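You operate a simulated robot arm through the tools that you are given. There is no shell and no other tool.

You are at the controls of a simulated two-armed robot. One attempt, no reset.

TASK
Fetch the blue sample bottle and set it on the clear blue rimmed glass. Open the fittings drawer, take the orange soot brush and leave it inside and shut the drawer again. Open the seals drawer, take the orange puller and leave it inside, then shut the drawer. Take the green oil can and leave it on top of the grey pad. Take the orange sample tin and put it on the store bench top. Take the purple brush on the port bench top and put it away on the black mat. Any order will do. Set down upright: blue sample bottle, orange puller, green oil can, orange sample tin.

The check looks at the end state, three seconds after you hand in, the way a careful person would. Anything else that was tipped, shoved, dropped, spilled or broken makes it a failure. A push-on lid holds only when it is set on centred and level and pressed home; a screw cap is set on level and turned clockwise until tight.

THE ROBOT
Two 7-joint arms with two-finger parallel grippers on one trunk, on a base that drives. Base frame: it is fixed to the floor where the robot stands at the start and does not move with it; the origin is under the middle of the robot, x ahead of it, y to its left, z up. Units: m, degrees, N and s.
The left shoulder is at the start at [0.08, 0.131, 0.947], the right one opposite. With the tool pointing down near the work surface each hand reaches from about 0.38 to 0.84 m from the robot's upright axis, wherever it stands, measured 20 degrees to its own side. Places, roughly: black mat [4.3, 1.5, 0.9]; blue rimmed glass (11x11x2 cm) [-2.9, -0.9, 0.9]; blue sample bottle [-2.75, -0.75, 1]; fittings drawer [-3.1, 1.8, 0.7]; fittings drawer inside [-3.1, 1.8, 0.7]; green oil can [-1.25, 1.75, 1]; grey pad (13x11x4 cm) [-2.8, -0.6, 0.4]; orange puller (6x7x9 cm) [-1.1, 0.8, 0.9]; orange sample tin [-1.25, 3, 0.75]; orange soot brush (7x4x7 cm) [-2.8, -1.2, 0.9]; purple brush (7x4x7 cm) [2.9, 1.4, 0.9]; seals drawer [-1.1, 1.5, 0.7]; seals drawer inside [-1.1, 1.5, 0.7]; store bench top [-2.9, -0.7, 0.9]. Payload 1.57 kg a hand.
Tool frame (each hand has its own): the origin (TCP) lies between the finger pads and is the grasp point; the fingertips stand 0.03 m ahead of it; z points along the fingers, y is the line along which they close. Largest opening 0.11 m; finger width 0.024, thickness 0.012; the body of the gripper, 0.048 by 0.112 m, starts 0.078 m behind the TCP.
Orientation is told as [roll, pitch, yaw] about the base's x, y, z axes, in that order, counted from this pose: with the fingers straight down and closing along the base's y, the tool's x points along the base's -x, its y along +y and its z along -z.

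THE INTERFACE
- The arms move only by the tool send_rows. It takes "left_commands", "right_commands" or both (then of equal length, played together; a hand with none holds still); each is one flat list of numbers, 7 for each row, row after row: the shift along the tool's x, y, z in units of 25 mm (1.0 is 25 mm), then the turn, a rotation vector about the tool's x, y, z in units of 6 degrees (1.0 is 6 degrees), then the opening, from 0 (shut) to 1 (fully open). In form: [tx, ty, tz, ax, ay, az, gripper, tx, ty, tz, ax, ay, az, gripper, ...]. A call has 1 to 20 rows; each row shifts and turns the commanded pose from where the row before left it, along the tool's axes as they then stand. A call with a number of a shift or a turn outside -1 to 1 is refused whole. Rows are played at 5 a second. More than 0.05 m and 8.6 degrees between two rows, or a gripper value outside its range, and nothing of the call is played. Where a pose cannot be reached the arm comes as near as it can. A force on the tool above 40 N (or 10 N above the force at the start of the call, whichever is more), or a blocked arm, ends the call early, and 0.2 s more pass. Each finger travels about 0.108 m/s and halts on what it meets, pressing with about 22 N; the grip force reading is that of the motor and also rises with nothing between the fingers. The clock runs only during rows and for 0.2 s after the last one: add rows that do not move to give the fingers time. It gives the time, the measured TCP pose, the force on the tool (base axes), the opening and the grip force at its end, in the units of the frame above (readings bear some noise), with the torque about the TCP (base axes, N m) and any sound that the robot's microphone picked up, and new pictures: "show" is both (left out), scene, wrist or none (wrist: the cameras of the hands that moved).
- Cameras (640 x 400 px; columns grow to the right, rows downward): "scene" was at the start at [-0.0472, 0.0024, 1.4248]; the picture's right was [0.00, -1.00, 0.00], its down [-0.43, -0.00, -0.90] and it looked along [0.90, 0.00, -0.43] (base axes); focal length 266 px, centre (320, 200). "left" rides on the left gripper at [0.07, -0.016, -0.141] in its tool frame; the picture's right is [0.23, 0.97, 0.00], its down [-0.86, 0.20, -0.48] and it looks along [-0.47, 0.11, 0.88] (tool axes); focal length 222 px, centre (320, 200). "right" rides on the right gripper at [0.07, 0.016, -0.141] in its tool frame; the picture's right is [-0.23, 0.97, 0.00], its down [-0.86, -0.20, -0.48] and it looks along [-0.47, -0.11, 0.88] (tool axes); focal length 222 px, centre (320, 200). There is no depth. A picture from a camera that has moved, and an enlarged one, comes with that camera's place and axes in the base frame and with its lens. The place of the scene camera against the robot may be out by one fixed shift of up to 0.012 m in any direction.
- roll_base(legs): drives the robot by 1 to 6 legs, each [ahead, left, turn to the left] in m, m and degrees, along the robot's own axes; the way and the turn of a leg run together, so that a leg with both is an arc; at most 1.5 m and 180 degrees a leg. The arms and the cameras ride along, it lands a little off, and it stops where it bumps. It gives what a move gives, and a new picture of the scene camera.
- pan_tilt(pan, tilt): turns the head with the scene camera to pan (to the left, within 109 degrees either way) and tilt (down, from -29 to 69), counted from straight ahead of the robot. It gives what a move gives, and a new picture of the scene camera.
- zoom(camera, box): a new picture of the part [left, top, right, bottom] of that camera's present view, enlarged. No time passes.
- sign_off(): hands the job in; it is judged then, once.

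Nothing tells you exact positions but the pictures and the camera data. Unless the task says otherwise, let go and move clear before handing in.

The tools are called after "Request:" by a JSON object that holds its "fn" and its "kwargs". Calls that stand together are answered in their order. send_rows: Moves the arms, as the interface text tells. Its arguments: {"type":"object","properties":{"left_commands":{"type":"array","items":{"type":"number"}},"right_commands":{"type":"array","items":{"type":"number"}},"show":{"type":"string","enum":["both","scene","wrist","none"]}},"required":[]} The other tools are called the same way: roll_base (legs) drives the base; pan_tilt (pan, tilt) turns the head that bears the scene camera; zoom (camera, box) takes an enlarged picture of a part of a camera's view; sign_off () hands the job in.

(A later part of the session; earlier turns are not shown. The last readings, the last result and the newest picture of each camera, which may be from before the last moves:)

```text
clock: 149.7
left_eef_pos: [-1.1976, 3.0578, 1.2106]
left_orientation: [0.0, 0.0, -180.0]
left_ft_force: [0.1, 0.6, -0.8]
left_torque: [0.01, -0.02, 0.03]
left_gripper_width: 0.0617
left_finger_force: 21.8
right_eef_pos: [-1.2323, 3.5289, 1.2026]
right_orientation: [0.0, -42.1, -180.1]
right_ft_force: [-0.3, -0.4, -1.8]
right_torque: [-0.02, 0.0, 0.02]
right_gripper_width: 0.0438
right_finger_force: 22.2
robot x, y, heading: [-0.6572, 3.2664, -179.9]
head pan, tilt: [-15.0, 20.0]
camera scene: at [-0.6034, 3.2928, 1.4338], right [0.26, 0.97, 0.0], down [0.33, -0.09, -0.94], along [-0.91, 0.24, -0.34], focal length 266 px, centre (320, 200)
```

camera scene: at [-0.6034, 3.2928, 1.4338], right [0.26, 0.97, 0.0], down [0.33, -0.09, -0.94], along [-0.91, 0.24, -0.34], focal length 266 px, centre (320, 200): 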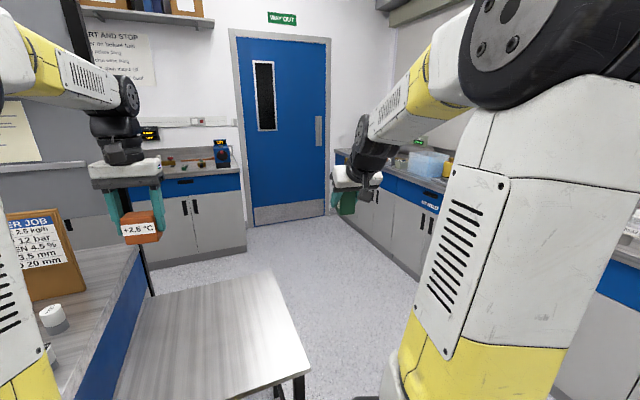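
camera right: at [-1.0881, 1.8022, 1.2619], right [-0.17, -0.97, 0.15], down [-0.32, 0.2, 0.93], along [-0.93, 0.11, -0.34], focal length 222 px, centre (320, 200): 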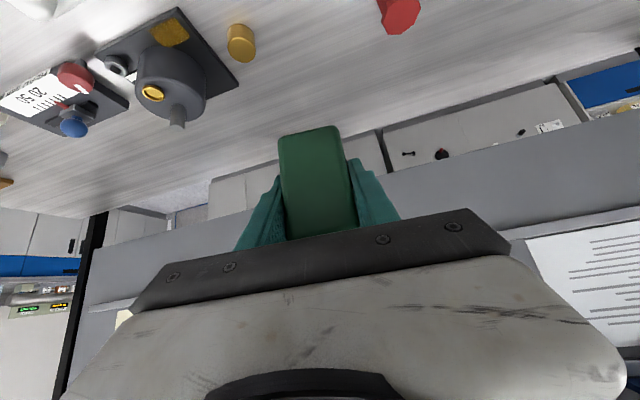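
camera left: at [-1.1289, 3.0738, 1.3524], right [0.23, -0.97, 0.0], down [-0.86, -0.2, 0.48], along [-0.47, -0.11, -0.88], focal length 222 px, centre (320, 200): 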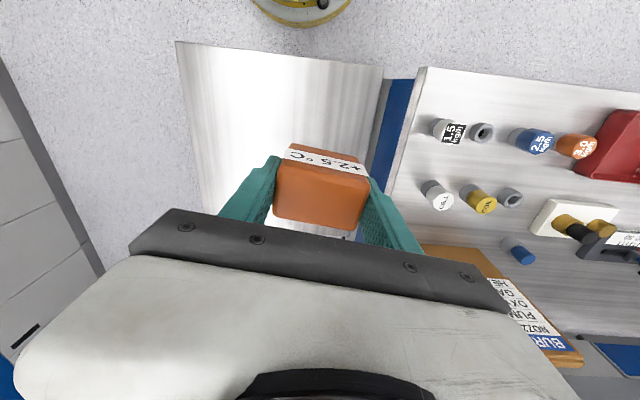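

The north corridor (between the table at y 3.42 and the bench front at y 4.49) is wide enough. I'll draw the hands in and drive round into the west aisle.

Request:
{"fn": "send_rows", "kwargs": {"right_commands": [0.743, 0, -0.669, 0, 0, 0, 0.2, 0.743, 0, -0.669, 0, 0, 0, 0.2, 0.743, 0, -0.669, 0, 0, 0, 0.2, 0.743, 0, -0.669, 0, 0, 0, 0.2, 0.743, 0, -0.669, 0, 0, 0, 0.2, 0, 0, 0, 0, 0, 0, 0.2], "left_commands": [1, 0, 0, 0, 0, 0, 0.2, 1, 0, 0, 0, 0, 0, 0.2, 1, 0, 0, 0, 0, 0, 0.2, 1, 0, 0, 0, 0, 0, 0.2, 0, 0, 0, 0, 0, 0, 0.2, 0, 0, 0, 0, 0, 0, 0.2], "show": "none"}}

Request:
{"fn": "roll_base", "kwargs": {"legs": [[0, -0.58, 0], [1.35, 0, 0]]}}

Request:
{"fn": "pan_tilt", "kwargs": {"pan": 60, "tilt": 30}}

Request:
{"fn": "pan_tilt", "kwargs": {"pan": 95, "tilt": 25}}

```text
clock: 151.1
left_eef_pos: [-1.0977, 3.0575, 1.2106]
left_orientation: [0.0, 0.0, -180.0]
left_ft_force: [-0.5, 0.1, 0.2]
left_torque: [0.01, -0.01, 0.03]
left_gripper_width: 0.0617
left_finger_force: 22.3
right_eef_pos: [-1.1065, 3.5294, 1.203]
right_orientation: [0.0, -42.0, 180.0]
right_ft_force: [0.7, -0.8, -1.5]
right_torque: [-0.02, -0.01, 0.03]
right_gripper_width: 0.0437
right_finger_force: 22.0
robot x, y, heading: [-0.6503, 3.2651, -180.0]
head pan, tilt: [-15.0, 20.0]
```

```text
clock: 160.6
left_eef_pos: [-2.4287, 3.6021, 1.2103]
left_orientation: [0.0, 0.0, -178.8]
left_ft_force: [0.3, -0.4, -1.0]
left_torque: [0.0, 0.0, 0.0]
left_gripper_width: 0.0614
left_finger_force: 21.8
right_eef_pos: [-2.4482, 4.0727, 1.2034]
right_orientation: [0.0, -42.0, -178.8]
right_ft_force: [-0.3, -0.1, -1.0]
right_torque: [-0.02, 0.04, 0.0]
right_gripper_width: 0.0439
right_finger_force: 22.2
robot x, y, heading: [-1.9853, 3.8191, -178.8]
head pan, tilt: [-15.0, 20.0]
camera scene: at [-1.9381, 3.8478, 1.4338], right [0.24, 0.97, 0.0], down [0.33, -0.08, -0.94], along [-0.91, 0.22, -0.34], focal length 266 px, centre (320, 200)
```

scene: 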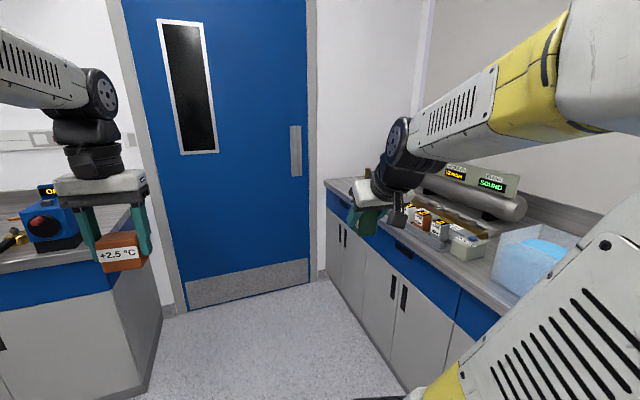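

```text
clock: 162.1
left_eef_pos: [-2.4282, 3.6024, 1.2112]
left_orientation: [0.0, 0.1, -178.7]
left_ft_force: [0.3, -0.6, -0.9]
left_torque: [0.02, 0.04, 0.0]
left_gripper_width: 0.0615
left_finger_force: 21.9
right_eef_pos: [-2.4476, 4.0736, 1.2022]
right_orientation: [0.0, -42.0, -178.8]
right_ft_force: [0.5, -0.1, -1.2]
right_torque: [-0.02, -0.01, -0.01]
right_gripper_width: 0.0439
right_finger_force: 22.4
robot x, y, heading: [-1.9842, 3.821, -178.6]
head pan, tilt: [60.0, 30.0]
camera scene: at [-1.8912, 3.7464, 1.4177], right [-0.88, 0.48, 0.0], down [0.24, 0.44, -0.87], along [-0.42, -0.76, -0.5], focal length 266 px, centre (320, 200)
```

scene: 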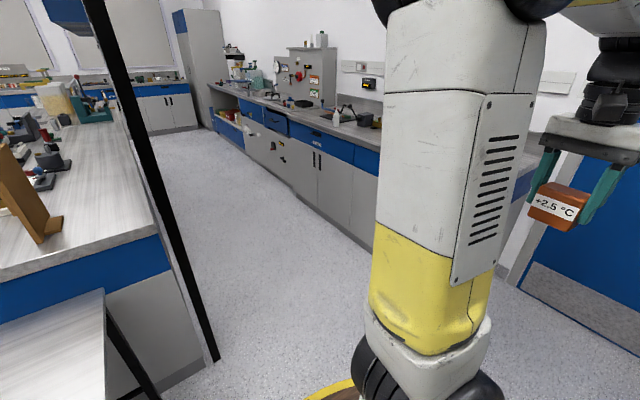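

```text
clock: 163.1
left_eef_pos: [-2.4278, 3.602, 1.2106]
left_orientation: [0.0, 0.0, -178.7]
left_ft_force: [0.0, 0.5, -0.5]
left_torque: [-0.04, 0.02, 0.0]
left_gripper_width: 0.062
left_finger_force: 22.4
right_eef_pos: [-2.4464, 4.0726, 1.2026]
right_orientation: [0.0, -42.0, -178.8]
right_ft_force: [1.0, -0.3, -1.8]
right_torque: [0.0, -0.03, 0.05]
right_gripper_width: 0.0439
right_finger_force: 22.0
robot x, y, heading: [-1.9893, 3.8226, -178.7]
head pan, tilt: [95.0, 25.0]
camera scene: at [-1.8377, 3.7341, 1.4257], right [-0.99, -0.11, 0.0], down [-0.05, 0.42, -0.91], along [0.1, -0.9, -0.42], focal length 266 px, centre (320, 200)
```

scene: 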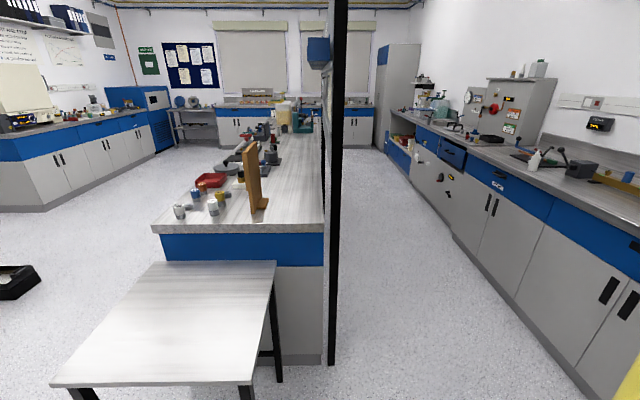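

The west aisle is clear (island face about x -1.82, west bench front about x -2.77). I'll turn to face south, centre myself in the aisle at x about -2.33, and drive down it.

Request:
{"fn": "roll_base", "kwargs": {"legs": [[0, 0, 88.7], [0, -0.34, 0], [1.2, 0, 0]]}}

Request:
{"fn": "pan_tilt", "kwargs": {"pan": -15, "tilt": 25}}

```text
clock: 174.7
left_eef_pos: [-2.1277, 2.2016, 1.2118]
left_orientation: [0.1, 0.0, -90.1]
left_ft_force: [0.0, 0.9, -0.5]
left_torque: [-0.03, 0.02, 0.04]
left_gripper_width: 0.0616
left_finger_force: 21.9
right_eef_pos: [-2.5991, 2.1914, 1.2036]
right_orientation: [0.0, -42.0, -89.9]
right_ft_force: [0.0, -0.4, -1.6]
right_torque: [0.03, -0.02, 0.0]
right_gripper_width: 0.0439
right_finger_force: 22.1
robot x, y, heading: [-2.3373, 2.6434, -90.0]
head pan, tilt: [95.0, 25.0]
camera scene: at [-2.2442, 2.7953, 1.4257], right [0.09, -1.0, 0.0], down [-0.42, -0.04, -0.91], along [0.9, 0.08, -0.42], focal length 266 px, centre (320, 200)
```

scene: 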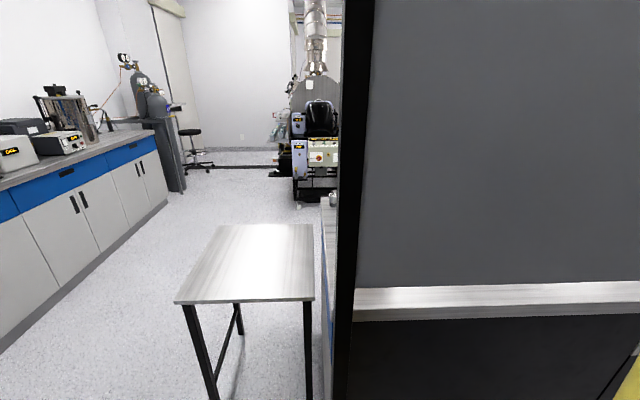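

```text
clock: 176.5
left_eef_pos: [-2.1277, 2.2004, 1.2104]
left_orientation: [0.0, -0.1, -90.0]
left_ft_force: [-0.5, 0.1, -1.0]
left_torque: [0.02, -0.02, 0.0]
left_gripper_width: 0.0615
left_finger_force: 22.3
right_eef_pos: [-2.5986, 2.1911, 1.2042]
right_orientation: [0.0, -42.1, -90.1]
right_ft_force: [0.5, -0.5, -2.1]
right_torque: [0.0, -0.03, -0.02]
right_gripper_width: 0.0437
right_finger_force: 21.7
robot x, y, heading: [-2.335, 2.6468, -90.0]
head pan, tilt: [-15.0, 25.0]
camera scene: at [-2.3598, 2.6982, 1.4257], right [-0.97, 0.26, 0.0], down [0.11, 0.41, -0.91], along [-0.23, -0.88, -0.42], focal length 266 px, centre (320, 200)
```

scene: 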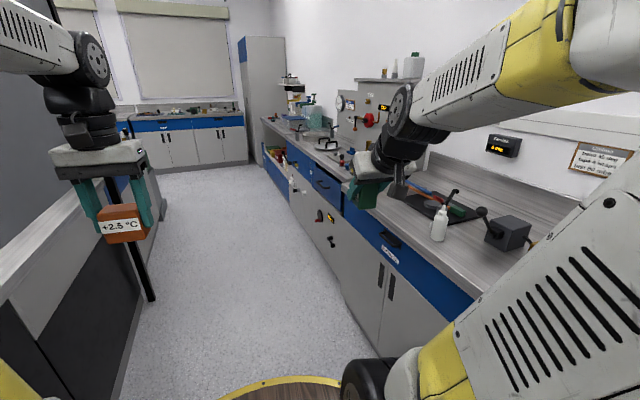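

Request:
{"fn": "zoom", "kwargs": {"camera": "scene", "box": [240, 70, 480, 270]}}

```text
2.00 times, centred on (360, 170) of scene
camera zoom: at [-2.3598, 2.6982, 1.4257], right [-0.97, 0.26, 0.0], down [0.11, 0.41, -0.91], along [-0.23, -0.88, -0.42], focal length 532 px, centre (240, 260)
```

zoom: 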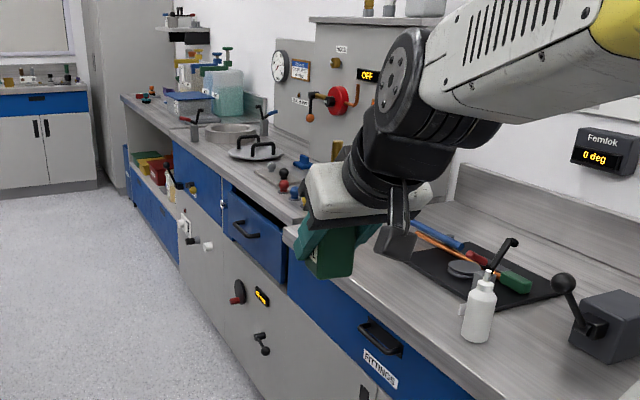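

The FITTINGS drawer is on the right at y about 1.8, and the store bench lies at the far end of the aisle. I'll keep driving south.

Request:
{"fn": "roll_base", "kwargs": {"legs": [[1.4, 0, 0], [1.3, 0, 0]]}}

Request:
{"fn": "pan_tilt", "kwargs": {"pan": -50, "tilt": 35}}

```text
clock: 189.5
left_eef_pos: [-2.1433, -0.4654, 1.2109]
left_orientation: [0.0, 0.0, -90.5]
left_ft_force: [0.3, 0.1, -0.1]
left_torque: [-0.01, -0.01, 0.0]
left_gripper_width: 0.0617
left_finger_force: 21.8
right_eef_pos: [-2.6143, -0.4718, 1.2023]
right_orientation: [0.1, -42.0, -90.5]
right_ft_force: [0.0, 0.0, -1.6]
right_torque: [0.01, 0.0, 0.01]
right_gripper_width: 0.0438
right_finger_force: 21.9
robot x, y, heading: [-2.3501, -0.0203, -90.3]
head pan, tilt: [-15.0, 25.0]
camera scene: at [-2.3706, 0.0338, 1.4257], right [-0.96, 0.27, 0.0], down [0.11, 0.41, -0.91], along [-0.24, -0.87, -0.42], focal length 266 px, centre (320, 200)
```

scene: 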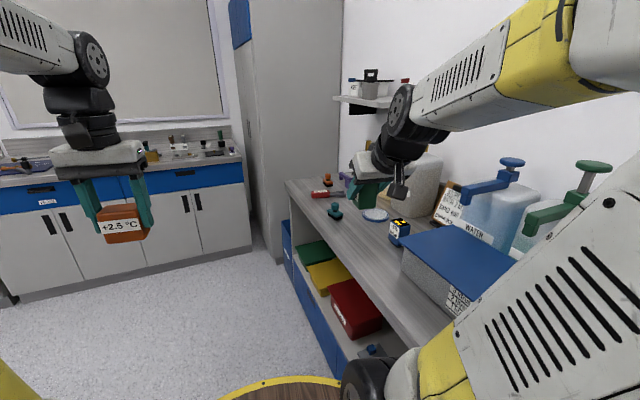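

```text
clock: 190.5
left_eef_pos: [-2.1425, -0.4659, 1.2109]
left_orientation: [0.0, 0.0, -90.5]
left_ft_force: [0.1, 0.5, -0.1]
left_torque: [0.01, 0.01, -0.03]
left_gripper_width: 0.0617
left_finger_force: 21.8
right_eef_pos: [-2.6136, -0.4707, 1.2041]
right_orientation: [-0.1, -41.9, -90.5]
right_ft_force: [-0.1, -0.3, -1.6]
right_torque: [0.06, -0.02, 0.0]
right_gripper_width: 0.0439
right_finger_force: 22.1
robot x, y, heading: [-2.3473, -0.0195, -90.4]
head pan, tilt: [-50.0, 35.0]
camera scene: at [-2.4139, 0.0665, 1.4099], right [-0.64, 0.77, 0.0], down [0.44, 0.37, -0.82], along [-0.63, -0.52, -0.57], focal length 266 px, centre (320, 200)
```

scene: 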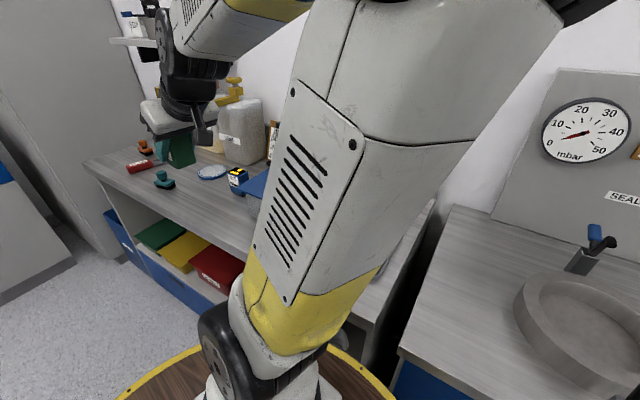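

The store bench front is at about x -2.565, spanning y from about -0.3 to -1.28. I'll move out to x about -1.95, forward to y about -0.75, and turn to face it.

Request:
{"fn": "roll_base", "kwargs": {"legs": [[0, 0.38, 0], [0.72, 0, 0], [0, 0, -89.6]]}}

Request:
{"fn": "pan_tilt", "kwargs": {"pan": 0, "tilt": 30}}

Request:
{"fn": "zoom", "kwargs": {"camera": "scene", "box": [200, 100, 440, 250]}}

```text
clock: 200.2
left_eef_pos: [-2.4173, -0.9469, 1.2115]
left_orientation: [0.0, 0.0, 179.9]
left_ft_force: [0.4, -0.7, -1.5]
left_torque: [-0.01, 0.01, 0.01]
left_gripper_width: 0.0617
left_finger_force: 21.8
right_eef_pos: [-2.4268, -0.476, 1.2041]
right_orientation: [0.0, -41.9, 179.8]
right_ft_force: [-0.1, 0.0, -1.9]
right_torque: [0.02, -0.04, 0.01]
right_gripper_width: 0.044
right_finger_force: 22.6
robot x, y, heading: [-1.9735, -0.7381, 179.6]
head pan, tilt: [-50.0, 35.0]
camera scene: at [-1.8897, -0.6702, 1.4099], right [0.77, 0.64, 0.0], down [0.37, -0.44, -0.82], along [-0.52, 0.63, -0.57], focal length 266 px, centre (320, 200)
```

scene: 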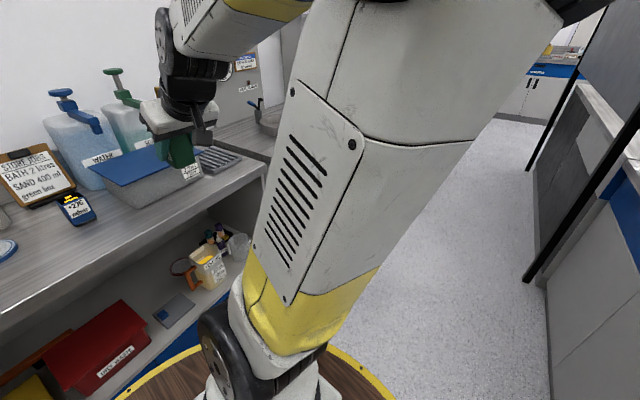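

```text
clock: 201.4
left_eef_pos: [-2.418, -0.9456, 1.2115]
left_orientation: [0.1, 0.0, 179.9]
left_ft_force: [0.0, 0.1, -0.7]
left_torque: [-0.02, 0.0, -0.02]
left_gripper_width: 0.0614
left_finger_force: 21.9
right_eef_pos: [-2.4267, -0.4743, 1.2039]
right_orientation: [0.0, -42.0, 179.7]
right_ft_force: [-0.9, 0.4, -2.0]
right_torque: [0.0, 0.01, 0.01]
right_gripper_width: 0.0437
right_finger_force: 21.7
robot x, y, heading: [-1.9747, -0.7393, 179.7]
head pan, tilt: [0.0, 30.0]
camera scene: at [-1.9237, -0.7375, 1.4177], right [0.0, 1.0, 0.0], down [0.5, 0.0, -0.87], along [-0.87, 0.0, -0.5], focal length 266 px, centre (320, 200)
```

scene: 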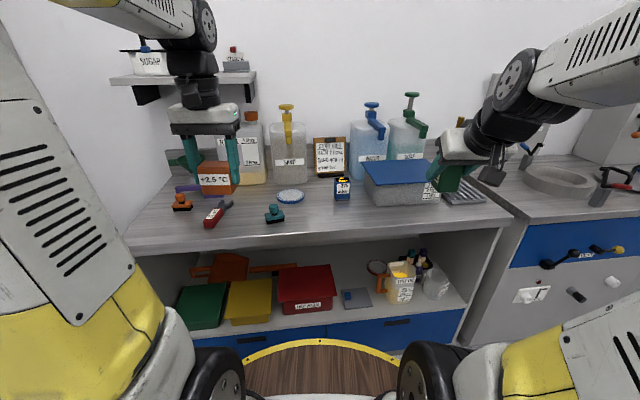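

```text
2.67 times, centred on (320, 175) of scene
camera zoom: at [-1.9237, -0.7375, 1.4177], right [0.0, 1.0, 0.0], down [0.5, 0.0, -0.87], along [-0.87, 0.0, -0.5], focal length 709 px, centre (320, 267)
```

zoom: 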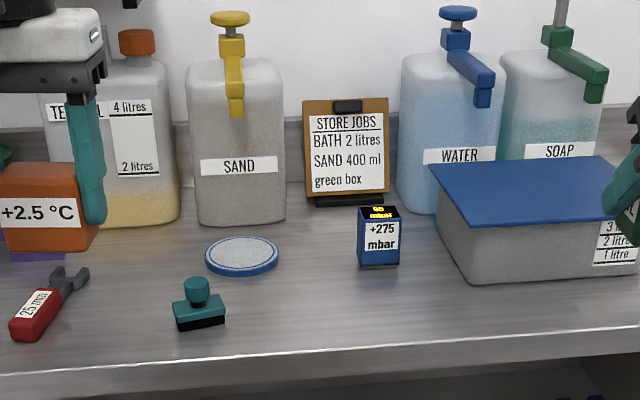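

I can see everything on the store bench: the blue "+275 mbar" sample bottle at about [-2.82, -0.65], the round blue-rimmed glass at [-2.83, -0.85], and the orange soot brush on the left. I'll sidestep a little and set the tin on the free front spot at about [-2.665, -0.74].

Request:
{"fn": "roll_base", "kwargs": {"legs": [[0, -0.14, 0]]}}

Request:
{"fn": "send_rows", "kwargs": {"left_commands": [-1, -0.22, 0, 0, 0, 0, 0.2, -1, -0.22, 0, 0, 0, 0, 0.2, -1, -0.22, 0, 0, 0, 0, 0.2, -1, -0.22, 0, 0, 0, 0, 0.2, -1, -0.22, 0, 0, 0, 0, 0.2, -1, -0.22, 0, 0, 0, 0, 0.2, -1, -0.22, 0, 0, 0, 0, 0.2, -1, -0.22, 0, 0, 0, 0, 0.2, -1, -0.22, 0, 0, 0, 0, 0.2, -0.9, -0.22, 0, 0, 0, 0, 0.2, 0, 0, 1, 0, 0, 0, 0.2, 0, 0, 1, 0, 0, 0, 0.2, 0, 0, 1, 0, 0, 0, 0.2, 0, 0, 1, 0, 0, 0, 0.2, 0, 0, 1, 0, 0, 0, 0.2, 0, 0, 1, 0, 0, 0, 0.2, 0, 0, 0, 0, 0, 0, 0.2]}}

```text
clock: 202.7
left_eef_pos: [-2.4185, -0.8076, 1.2118]
left_orientation: [0.1, -0.1, 179.9]
left_ft_force: [-0.2, -0.4, -0.8]
left_torque: [-0.02, -0.04, -0.02]
left_gripper_width: 0.0618
left_finger_force: 21.9
right_eef_pos: [-2.426, -0.3365, 1.2033]
right_orientation: [0.0, -42.0, 179.7]
right_ft_force: [-0.3, -1.1, -2.3]
right_torque: [-0.01, 0.0, 0.02]
right_gripper_width: 0.0438
right_finger_force: 22.2
robot x, y, heading: [-1.9722, -0.6014, 179.8]
head pan, tilt: [0.0, 30.0]
camera scene: at [-1.9232, -0.599, 1.4177], right [0.0, 1.0, 0.0], down [0.5, 0.0, -0.87], along [-0.87, 0.0, -0.5], focal length 266 px, centre (320, 200)
```

scene: 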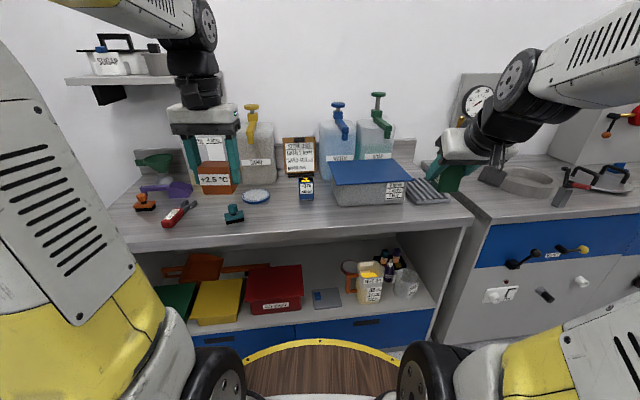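

```text
clock: 206.3
left_eef_pos: [-2.6658, -0.7514, 1.0613]
left_orientation: [0.0, 0.0, 179.8]
left_ft_force: [0.4, 0.5, -1.7]
left_torque: [0.02, 0.0, -0.01]
left_gripper_width: 0.0615
left_finger_force: 22.5
right_eef_pos: [-2.4255, -0.3363, 1.2019]
right_orientation: [0.1, -42.0, 179.7]
right_ft_force: [-0.5, -0.2, -1.2]
right_torque: [0.0, -0.02, 0.01]
right_gripper_width: 0.044
right_finger_force: 22.0
robot x, y, heading: [-1.9719, -0.5965, 179.7]
head pan, tilt: [0.0, 30.0]
camera scene: at [-1.9233, -0.5988, 1.4177], right [0.0, 1.0, 0.0], down [0.5, 0.0, -0.87], along [-0.87, 0.0, -0.5], focal length 266 px, centre (320, 200)
camera left: at [-2.5968, -0.7353, 1.2029], right [0.22, -0.97, 0.0], down [-0.86, -0.2, 0.48], along [-0.47, -0.11, -0.88], focal length 222 px, centre (320, 200)
```

scene: 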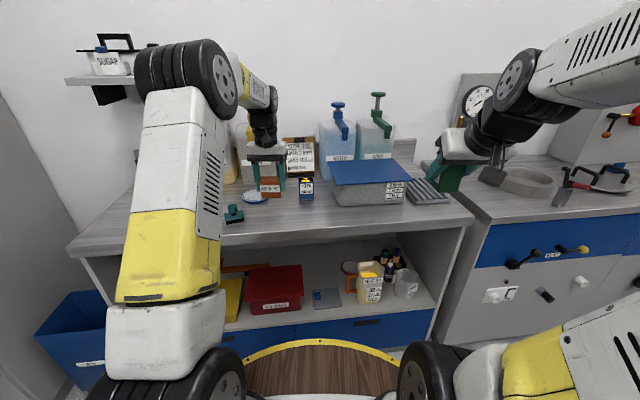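
left: 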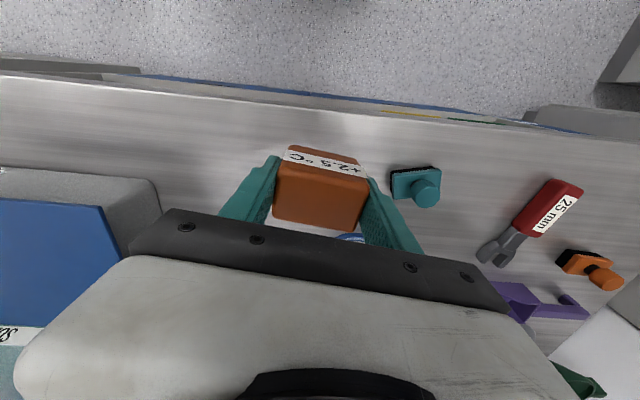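

The spot below is free. I'll lower the tin slowly until it touches.

Request:
{"fn": "send_rows", "kwargs": {"left_commands": [0, -0.4, 1, 0, 0, 0, 0.2, 0, 0, 1, 0, 0, 0, 0.2, 0, 0, 1, 0, 0, 0, 0.2, 0, 0, 0.6, 0, 0, 0, 0.2, 0, 0, 0.3, 0, 0, 0, 0.2, 0, 0, 0, 0, 0, 0, 0.2], "show": "wrist"}}

```text
clock: 207.7
left_eef_pos: [-2.6668, -0.7427, 0.9619]
left_orientation: [0.1, 0.0, 179.8]
left_ft_force: [-0.1, -0.1, -0.4]
left_torque: [0.02, 0.02, -0.02]
left_gripper_width: 0.0615
left_finger_force: 22.4
right_eef_pos: [-2.4251, -0.3351, 1.2025]
right_orientation: [0.0, -42.0, 179.6]
right_ft_force: [-0.2, 0.2, -1.2]
right_torque: [-0.01, -0.02, -0.01]
right_gripper_width: 0.0437
right_finger_force: 22.1
robot x, y, heading: [-1.972, -0.6016, 179.8]
head pan, tilt: [0.0, 30.0]
camera left: at [-2.597, -0.7252, 1.1056], right [0.22, -0.97, 0.0], down [-0.86, -0.2, 0.48], along [-0.47, -0.11, -0.88], focal length 222 px, centre (320, 200)
```

left: 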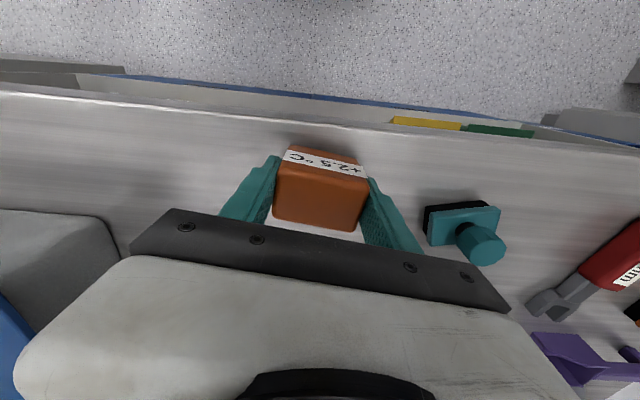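

Request:
{"fn": "send_rows", "kwargs": {"left_commands": [0, 0, 0.2, 0, 0, 0, 0.2, 0, 0, 0, 0, 0, 0, 0.2, 0, 0, 0.2, 0, 0, 0, 0.2, 0, 0, 0, 0, 0, 0, 0.2], "show": "none"}}

Request:
{"fn": "zoom", "kwargs": {"camera": "left", "box": [230, 110, 410, 240]}}

```text
clock: 208.7
left_eef_pos: [-2.6655, -0.7417, 0.9538]
left_orientation: [0.1, 0.1, 179.8]
left_ft_force: [0.5, 0.3, -1.9]
left_torque: [0.0, 0.02, 0.0]
left_gripper_width: 0.0615
left_finger_force: 22.1
right_eef_pos: [-2.4263, -0.3355, 1.2027]
right_orientation: [0.1, -42.0, 179.7]
right_ft_force: [0.6, -0.5, -1.7]
right_torque: [0.03, -0.01, 0.0]
right_gripper_width: 0.0438
right_finger_force: 21.7
robot x, y, heading: [-1.973, -0.5996, 179.6]
head pan, tilt: [0.0, 30.0]
```

```text
3.08 times, centred on (320, 175) of left
camera zoom: at [-2.596, -0.7254, 1.0958], right [0.22, -0.97, 0.0], down [-0.86, -0.2, 0.48], along [-0.47, -0.11, -0.88], focal length 684 px, centre (320, 277)
```

zoom: 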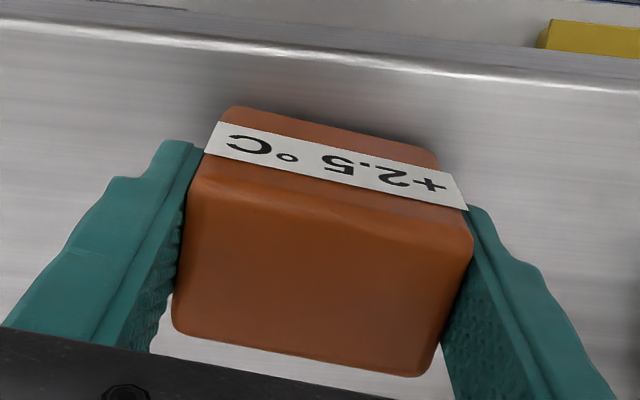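

Request:
{"fn": "send_rows", "kwargs": {"left_commands": [0, 0, 0.15, 0, 0, 0, 0.2, 0, 0, 0, 0, 0, 0, 0.2, 0, 0, 0.15, 0, 0, 0, 0.2, 0, 0, 0, 0, 0, 0, 0.2], "show": "none"}}

```text
clock: 209.7
left_eef_pos: [-2.6656, -0.7412, 0.9474]
left_orientation: [-0.1, -0.2, 179.7]
left_ft_force: [1.7, 0.4, 16.0]
left_torque: [-0.05, -0.12, -0.02]
left_gripper_width: 0.0618
left_finger_force: 21.9
right_eef_pos: [-2.4257, -0.3375, 1.2043]
right_orientation: [-0.1, -42.1, 179.7]
right_ft_force: [1.0, 0.1, -1.6]
right_torque: [0.01, -0.03, -0.01]
right_gripper_width: 0.044
right_finger_force: 22.1
robot x, y, heading: [-1.9737, -0.5985, 180.0]
head pan, tilt: [0.0, 30.0]
```

The tin rests on the bench (16 N). I'll open, rise, and draw back.

Request:
{"fn": "send_rows", "kwargs": {"left_commands": [0, 0, -0.06, 0, 0, 0, 0.2, 0, 0, 0, 0, 0, 0, 0.65, 0, 0, 0, 0, 0, 0, 0.8, 0, 0, 0, 0, 0, 0, 0.8, 0, 0, -0.5, 0, 0, 0, 0.8, 0, 0, -1, 0, 0, 0, 0.8, 0, 0, -1, 0, 0, 0, 0.8, 0, 0, -1, 0, 0, 0, 0.8, 0, 0, -1, 0, 0, 0, 0.8, 0, 0, -1, 0, 0, 0, 0.8, 0, 0, -1, 0, 0, 0, 1, 0, 0, -1, 0, 0, 0, 1, 0, 0, -1, 0, 0, 0, 1, 0, 0, 0, 0, 0, 0, 1]}}

```text
clock: 212.7
left_eef_pos: [-2.6657, -0.7411, 1.1605]
left_orientation: [0.1, 0.0, 179.7]
left_ft_force: [-0.7, 0.0, -0.6]
left_torque: [0.01, 0.0, 0.03]
left_gripper_width: 0.1101
left_finger_force: 0.1
right_eef_pos: [-2.4262, -0.336, 1.2042]
right_orientation: [0.0, -41.9, 179.7]
right_ft_force: [0.2, -0.1, -1.5]
right_torque: [0.0, 0.0, 0.02]
right_gripper_width: 0.0437
right_finger_force: 22.2
robot x, y, heading: [-1.9741, -0.6023, 179.4]
head pan, tilt: [0.0, 30.0]
camera scene: at [-1.9232, -0.5988, 1.4177], right [0.0, 1.0, 0.0], down [0.5, 0.0, -0.87], along [-0.87, 0.0, -0.5], focal length 266 px, centre (320, 200)
camera left: at [-2.5963, -0.725, 1.3021], right [0.22, -0.97, 0.0], down [-0.86, -0.2, 0.48], along [-0.47, -0.11, -0.88], focal length 222 px, centre (320, 200)
```

scene: 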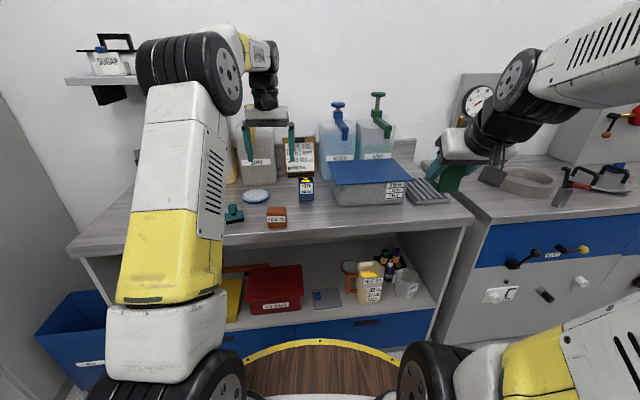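
left: 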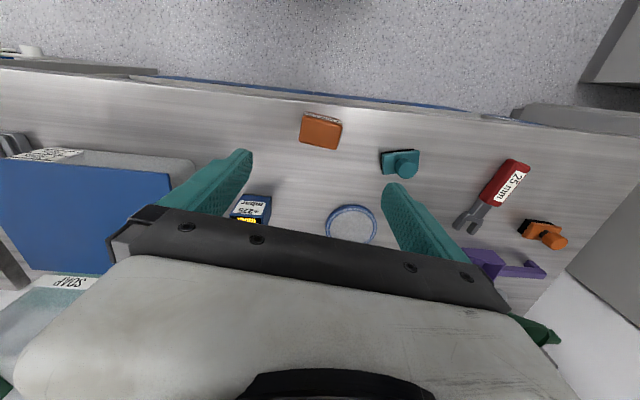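

The tin stands upright on the bench. Next is the blue sample bottle; I'll draw the left hand back and bring the base closer.

Request:
{"fn": "send_rows", "kwargs": {"left_commands": [1, 0, 0, 0, 0, 0, 1, 1, 0, 0, 0, 0, 0, 1, 1, 0, 0, 0, 0, 0, 1, 1, 0, 0, 0, 0, 0, 1, 1, 0, 0, 0, 0, 0, 1, 1, 0, 0, 0, 0, 0, 1, 1, 0, 0, 0, 0, 0, 1, 1, 0, 0, 0, 0, 0, 1], "show": "none"}}

Request:
{"fn": "roll_base", "kwargs": {"legs": [[0, -0.1, 0], [0.22, 0, 0]]}}

Request:
{"fn": "zoom", "kwargs": {"camera": "left", "box": [0, 0, 640, 400]}}

Request:
{"fn": "zoom", "kwargs": {"camera": "scene", "box": [200, 130, 360, 230]}}

```text
clock: 214.5
left_eef_pos: [-2.4658, -0.7427, 1.1582]
left_orientation: [-0.1, 0.0, 179.9]
left_ft_force: [-0.6, -0.1, 0.7]
left_torque: [0.0, -0.03, 0.0]
left_gripper_width: 0.1099
left_finger_force: 0.2
right_eef_pos: [-2.4267, -0.3355, 1.2025]
right_orientation: [0.1, -41.9, 179.7]
right_ft_force: [-1.0, 0.8, -2.0]
right_torque: [-0.02, 0.01, 0.02]
right_gripper_width: 0.044
right_finger_force: 21.8
robot x, y, heading: [-1.9718, -0.6023, 179.9]
head pan, tilt: [0.0, 30.0]
```

```text
clock: 216.9
left_eef_pos: [-2.6817, -0.6423, 1.1577]
left_orientation: [0.1, 0.1, 179.7]
left_ft_force: [0.3, -0.4, -0.1]
left_torque: [0.03, 0.01, 0.01]
left_gripper_width: 0.1101
left_finger_force: 0.1
right_eef_pos: [-2.641, -0.2361, 1.2036]
right_orientation: [0.0, -42.0, 179.6]
right_ft_force: [-0.5, 0.1, -1.5]
right_torque: [-0.03, 0.0, -0.02]
right_gripper_width: 0.0438
right_finger_force: 21.7
robot x, y, heading: [-2.1904, -0.5002, 179.8]
head pan, tilt: [0.0, 30.0]
camera scene: at [-2.1392, -0.4992, 1.4177], right [0.01, 1.0, 0.0], down [0.5, 0.0, -0.87], along [-0.87, 0.01, -0.5], focal length 266 px, centre (320, 200)
```

scene: 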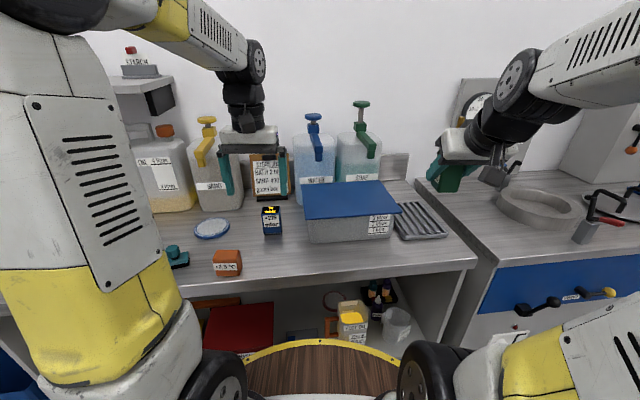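

```text
1.00 times, centred on (320, 200) of left (not enlarged: the box is as wide or as high as the picture)
camera zoom: at [-2.6116, -0.6263, 1.3001], right [0.22, -0.98, 0.0], down [-0.86, -0.19, 0.48], along [-0.47, -0.11, -0.88], focal length 222 px, centre (320, 200)
```

zoom: 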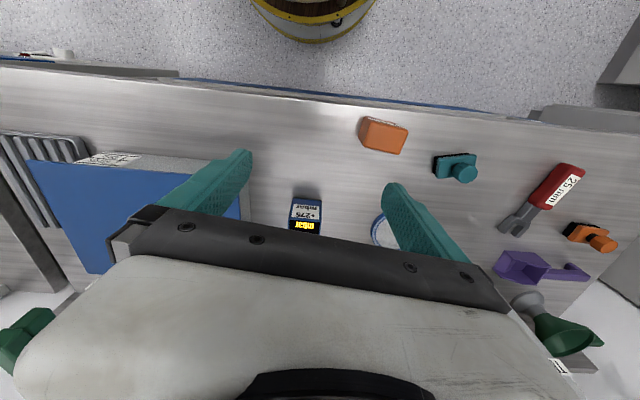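

```text
4.00 times, centred on (280, 180) of scene
camera zoom: at [-2.1392, -0.4992, 1.4177], right [0.01, 1.0, 0.0], down [0.5, 0.0, -0.87], along [-0.87, 0.01, -0.5], focal length 1063 px, centre (480, 280)
```

zoom: 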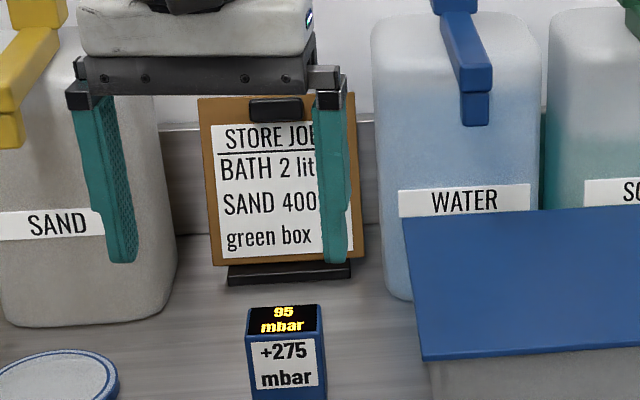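

The blue sample bottle ("+275 mbar") is directly ahead of the left hand. I'll move over it to measure it.

Request:
{"fn": "send_rows", "kwargs": {"left_commands": [-1, 0, 0, 0, 0, 0, 1, -1, 0, 0, 0, 0, 0, 1, -1, 0, 0, 0, 0, 0, 1, -1, 0, 0, 0, 0, 0, 1, -0.8, 0.1, 0, 0, 0, 0, 1, 0, 0, 0, 0, 0, 0, 1], "show": "wrist"}}

Request:
{"fn": "zoom", "kwargs": {"camera": "left", "box": [240, 80, 400, 210]}}

```text
clock: 218.3
left_eef_pos: [-2.7996, -0.6453, 1.1588]
left_orientation: [0.0, -0.1, 179.7]
left_ft_force: [0.6, -0.5, -0.8]
left_torque: [-0.03, 0.0, -0.01]
left_gripper_width: 0.1105
left_finger_force: 0.0
right_eef_pos: [-2.6416, -0.2362, 1.204]
right_orientation: [0.0, -42.0, 179.6]
right_ft_force: [0.3, 0.3, -1.1]
right_torque: [-0.04, 0.0, 0.01]
right_gripper_width: 0.0437
right_finger_force: 21.6
robot x, y, heading: [-2.1893, -0.503, 179.7]
head pan, tilt: [0.0, 30.0]
camera left: at [-2.7309, -0.6299, 1.2999], right [0.22, -0.98, 0.0], down [-0.86, -0.2, 0.48], along [-0.47, -0.11, -0.88], focal length 222 px, centre (320, 200)
```

left: 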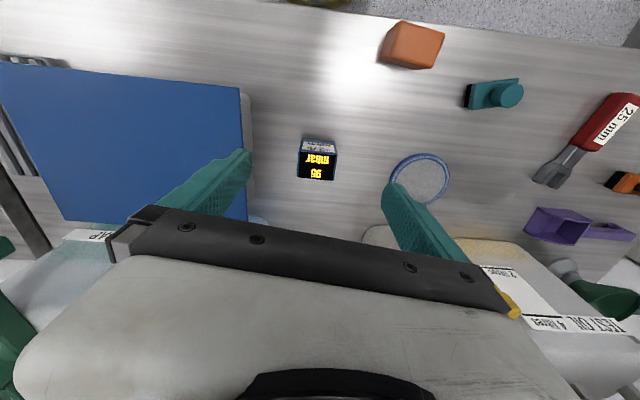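

```text
3.08 times, centred on (320, 145) of left
camera zoom: at [-2.7309, -0.6299, 1.2999], right [0.22, -0.98, 0.0], down [-0.86, -0.2, 0.48], along [-0.47, -0.11, -0.88], focal length 684 px, centre (320, 369)
```

zoom: 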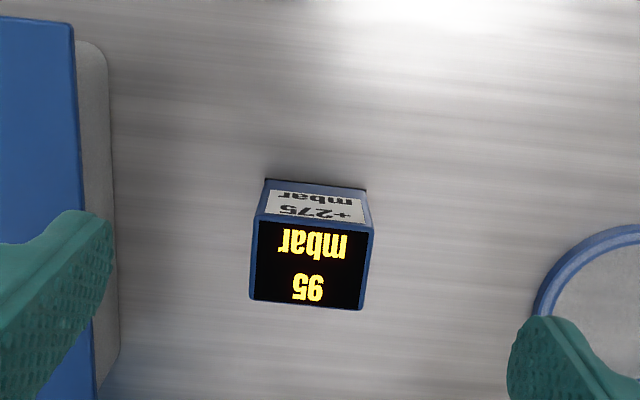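

The bottle is about 5.8 cm wide along y, turned about 7°, centred at about [-2.85, -0.655]. I'll line up, descend, and grip it.

Request:
{"fn": "send_rows", "kwargs": {"left_commands": [-1, 0.2, 0, 0, 0, -0.6, 0.9, -1, 0.2, 0, 0, 0, -0.6, 0.9, 0, 0, 1, 0, 0, 0, 0.9, 0, 0, 1, 0, 0, 0, 0.9, 0, 0, 1, 0, 0, 0, 0.9, 0, 0, 1, 0, 0, 0, 0.9, 0, 0, 1, 0, 0, 0, 0.9, 0, 0, 0, 0, 0, 0, 0.9], "show": "wrist"}}

Request:
{"fn": "zoom", "kwargs": {"camera": "left", "box": [220, 90, 420, 240]}}

```text
clock: 220.1
left_eef_pos: [-2.8489, -0.6581, 1.0315]
left_orientation: [0.1, 0.1, -173.1]
left_ft_force: [1.0, -0.1, -0.6]
left_torque: [-0.02, 0.0, -0.04]
left_gripper_width: 0.099
left_finger_force: 0.1
right_eef_pos: [-2.6427, -0.2362, 1.2038]
right_orientation: [-0.1, -41.9, 179.7]
right_ft_force: [0.2, -0.6, -2.3]
right_torque: [0.0, 0.02, 0.0]
right_gripper_width: 0.0438
right_finger_force: 21.7
robot x, y, heading: [-2.1864, -0.5004, 179.8]
head pan, tilt: [0.0, 30.0]
camera left: at [-2.7831, -0.6324, 1.1746], right [0.34, -0.94, 0.0], down [-0.83, -0.3, 0.48], along [-0.45, -0.16, -0.88], focal length 222 px, centre (320, 200)
```

left: 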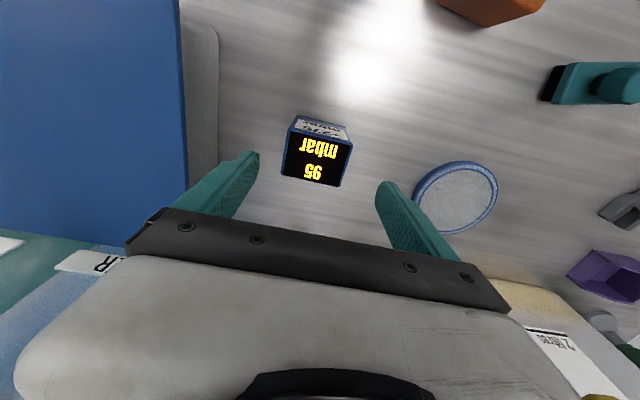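

```text
2.67 times, centred on (320, 165) of left
camera zoom: at [-2.7831, -0.6324, 1.1746], right [0.34, -0.94, 0.0], down [-0.83, -0.3, 0.48], along [-0.45, -0.16, -0.88], focal length 592 px, centre (320, 293)
```

zoom: 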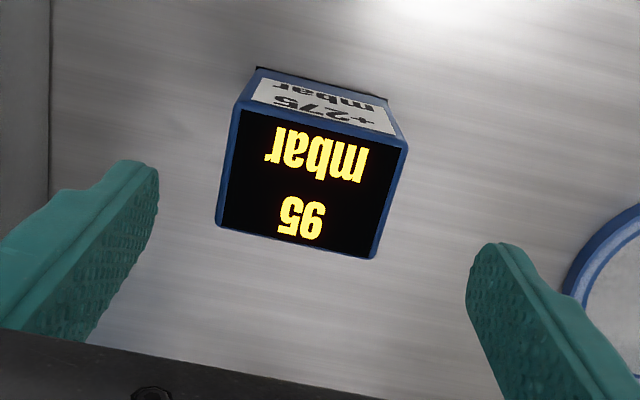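

Request:
{"fn": "send_rows", "kwargs": {"left_commands": [0, -0.2, 1, 0, 0, 0, 0.9, 0, 0, 1, 0, 0, 0, 0.9, 0, 0, 1, 0, 0, 0, 0.9, 0, 0, 0.6, 0, 0, 0, 0.9, 0, 0, 0, 0, 0, 0, 0.9, 0, 0, 0, 0, 0, 0, 0.2, 0, 0, 0, 0, 0, 0, 0.2, 0, 0, 0, 0, 0, 0, 0.2, 0, 0, 0, 0, 0, 0, 0.2], "show": "wrist"}}

```text
clock: 222.1
left_eef_pos: [-2.8525, -0.6513, 0.9427]
left_orientation: [0.0, 0.0, -173.1]
left_ft_force: [0.0, 0.1, 0.2]
left_torque: [0.02, -0.01, -0.02]
left_gripper_width: 0.0576
left_finger_force: 22.4
right_eef_pos: [-2.6422, -0.2353, 1.2041]
right_orientation: [0.0, -42.0, 179.6]
right_ft_force: [-0.9, -0.2, -2.0]
right_torque: [-0.01, -0.02, 0.01]
right_gripper_width: 0.0439
right_finger_force: 22.2
robot x, y, heading: [-2.1924, -0.5038, 179.7]
head pan, tilt: [0.0, 30.0]
camera left: at [-2.785, -0.6272, 1.0854], right [0.34, -0.94, 0.0], down [-0.83, -0.3, 0.48], along [-0.45, -0.16, -0.88], focal length 222 px, centre (320, 200)
```

left: 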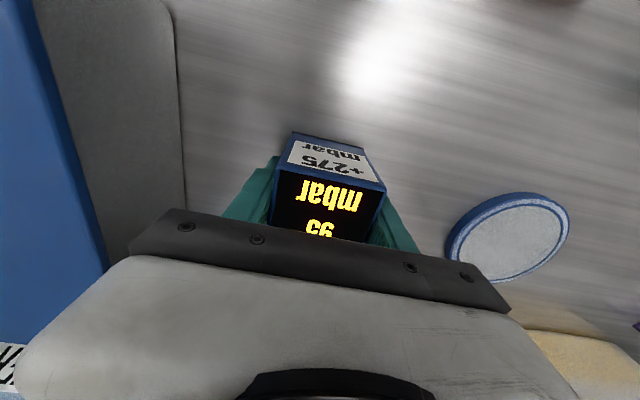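

The bottle is gripped (0.0576). I'll lift it and carry it over the glass disc, whose centre I put at about [-2.845, -0.842].

Request:
{"fn": "send_rows", "kwargs": {"left_commands": [0, 0, -0.5, 0, 0, 0, 0.2, 0, 0, -1, 0, 0, 0, 0.2, 0, 0, -1, 0, 0, 0, 0.2, 0, 0, -1, 0, 0, 0, 0.2, 0, 0, -1, 0, 0, 0, 0.2, -0.08, 0.95, 0, 0, 0, 0, 0.2, -0.08, 0.95, 0, 0, 0, 0, 0.2, -0.08, 0.95, 0, 0, 0, 0, 0.2, -0.08, 0.95, 0, 0, 0, 0, 0.2, -0.08, 0.95, 0, 0, 0, 0, 0.2, -0.08, 0.95, 0, 0, 0, 0, 0.2, -0.08, 0.95, 0, 0, 0, 0, 0.2, -0.06, 0.97, 0, 0, 0, 0, 0.2, 0, 0, 0, 0, 0, 0, 0.2]}}

Request:
{"fn": "zoom", "kwargs": {"camera": "left", "box": [200, 60, 440, 240]}}

```text
clock: 224.9
left_eef_pos: [-2.846, -0.8185, 1.0542]
left_orientation: [-0.8, 0.3, -174.3]
left_ft_force: [-1.2, 7.0, -0.7]
left_torque: [-0.67, -0.04, -0.22]
left_gripper_width: 0.0579
left_finger_force: 22.2
right_eef_pos: [-2.6406, -0.2336, 1.203]
right_orientation: [0.0, -41.8, 179.4]
right_ft_force: [0.8, 0.2, -1.6]
right_torque: [-0.03, 0.01, 0.04]
right_gripper_width: 0.0439
right_finger_force: 22.5
robot x, y, heading: [-2.1923, -0.5005, 179.4]
head pan, tilt: [0.0, 30.0]
stopped in row 13 (left hand): the force on the tool passed its limit at 56 N (the readings are from after the stop); the commanded pose is now the measured one
camera scene: at [-2.1394, -0.4983, 1.4177], right [0.01, 1.0, 0.0], down [0.5, 0.0, -0.87], along [-0.87, 0.01, -0.5], focal length 266 px, centre (320, 200)
camera left: at [-2.7799, -0.7966, 1.1966], right [0.32, -0.95, -0.01], down [-0.83, -0.29, 0.47], along [-0.45, -0.14, -0.88], focal length 222 px, centre (320, 200)
```

scene: 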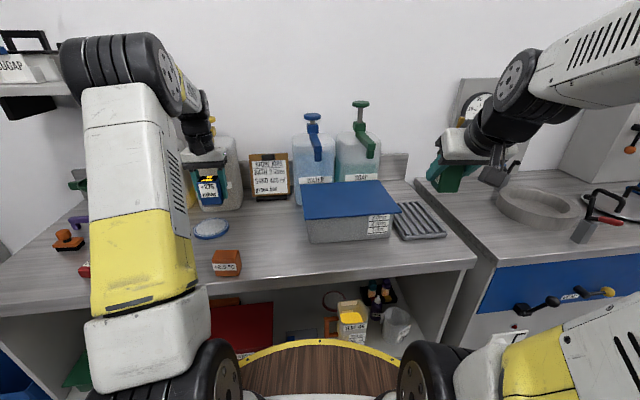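
left: 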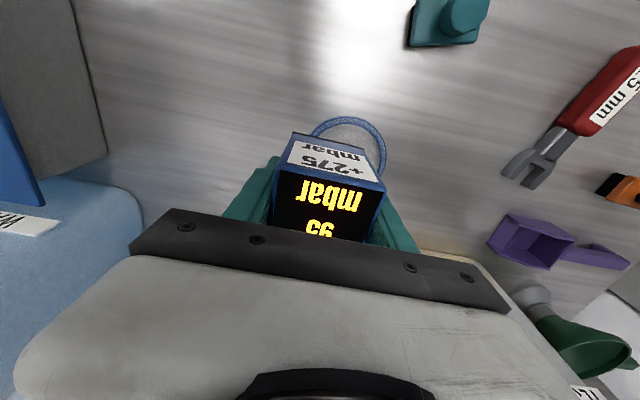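

```text
2.22 times, centred on (320, 150) of left
camera zoom: at [-2.7799, -0.7966, 1.1966], right [0.32, -0.95, -0.01], down [-0.83, -0.29, 0.47], along [-0.45, -0.14, -0.88], focal length 494 px, centre (320, 311)
```

zoom: 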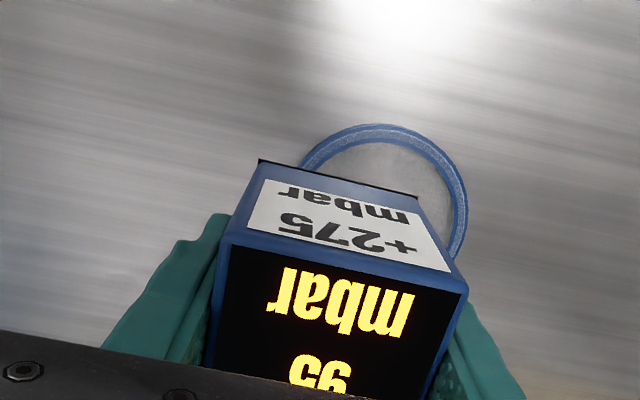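

Something stopped the hand — probably the yellow tap of the SAND jug touched the wrist. I'll back away to the right and up-front, and look.

Request:
{"fn": "send_rows", "kwargs": {"left_commands": [0, -1, 0, 0, 0, 0, 0.2, 0, -1, 0, 0, 0, 0, 0.2, 0, -1, 0, 0, 0, 0, 0.2, 0, -1, 0, 0, 0, 0, 0.2, 1, 0, 0, 0, 0, 0, 0.2, 1, 0, 0, 0, 0, 0, 0.2, 1, 0, 0, 0, 0, 0, 0.2, 0, 0, 0, 0, 0, 0, 0.2]}}

Request:
{"fn": "zoom", "kwargs": {"camera": "scene", "box": [120, 90, 360, 240]}}

```text
clock: 226.7
left_eef_pos: [-2.7811, -0.7122, 1.0544]
left_orientation: [-0.7, 0.1, -174.2]
left_ft_force: [-0.6, -1.2, -0.6]
left_torque: [0.02, 0.04, 0.0]
left_gripper_width: 0.0581
left_finger_force: 21.5
right_eef_pos: [-2.6424, -0.2334, 1.2034]
right_orientation: [0.0, -42.0, 179.5]
right_ft_force: [0.1, -0.1, -1.9]
right_torque: [0.01, 0.0, 0.01]
right_gripper_width: 0.0437
right_finger_force: 21.9
robot x, y, heading: [-2.1891, -0.5018, 180.0]
head pan, tilt: [0.0, 30.0]
camera scene: at [-2.1393, -0.499, 1.4177], right [0.01, 1.0, 0.0], down [0.5, 0.0, -0.87], along [-0.87, 0.01, -0.5], focal length 266 px, centre (320, 200)
camera left: at [-2.7149, -0.6902, 1.1976], right [0.32, -0.95, -0.01], down [-0.83, -0.29, 0.47], along [-0.45, -0.14, -0.88], focal length 222 px, centre (320, 200)
```

scene: 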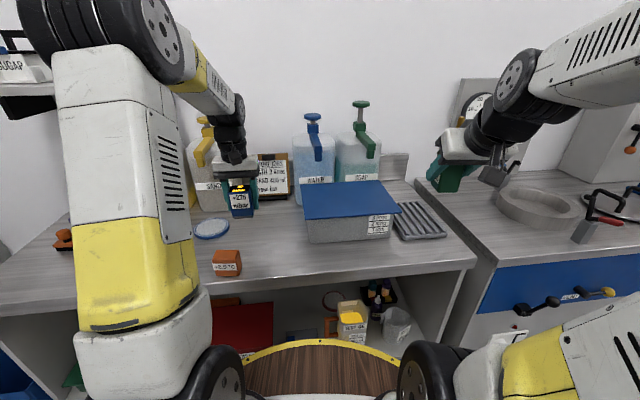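
left: 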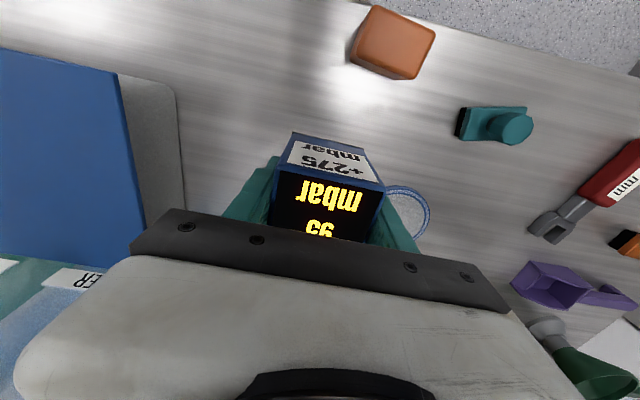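

```text
2.67 times, centred on (240, 165) of scene
camera zoom: at [-2.1393, -0.499, 1.4177], right [0.01, 1.0, 0.0], down [0.5, 0.0, -0.87], along [-0.87, 0.01, -0.5], focal length 709 px, centre (533, 293)
```

zoom: 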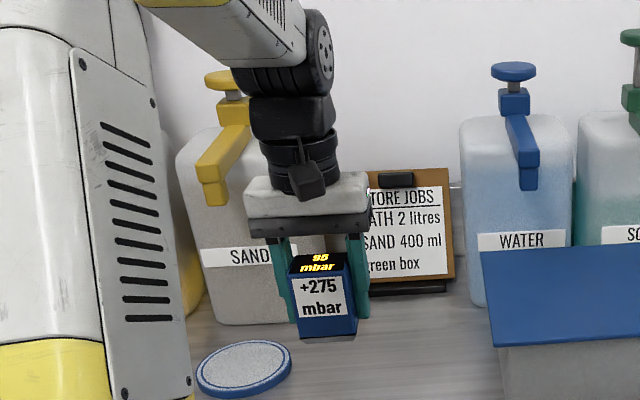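

Request:
{"fn": "zoom", "kwargs": {"camera": "scene", "box": [200, 130, 360, 230]}}

```text
4.00 times, centred on (280, 180) of scene
camera zoom: at [-2.1393, -0.499, 1.4177], right [0.01, 1.0, 0.0], down [0.5, 0.0, -0.87], along [-0.87, 0.01, -0.5], focal length 1063 px, centre (480, 280)
```

zoom: 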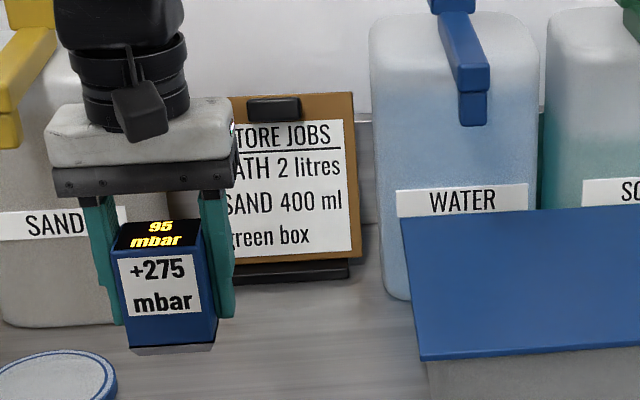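

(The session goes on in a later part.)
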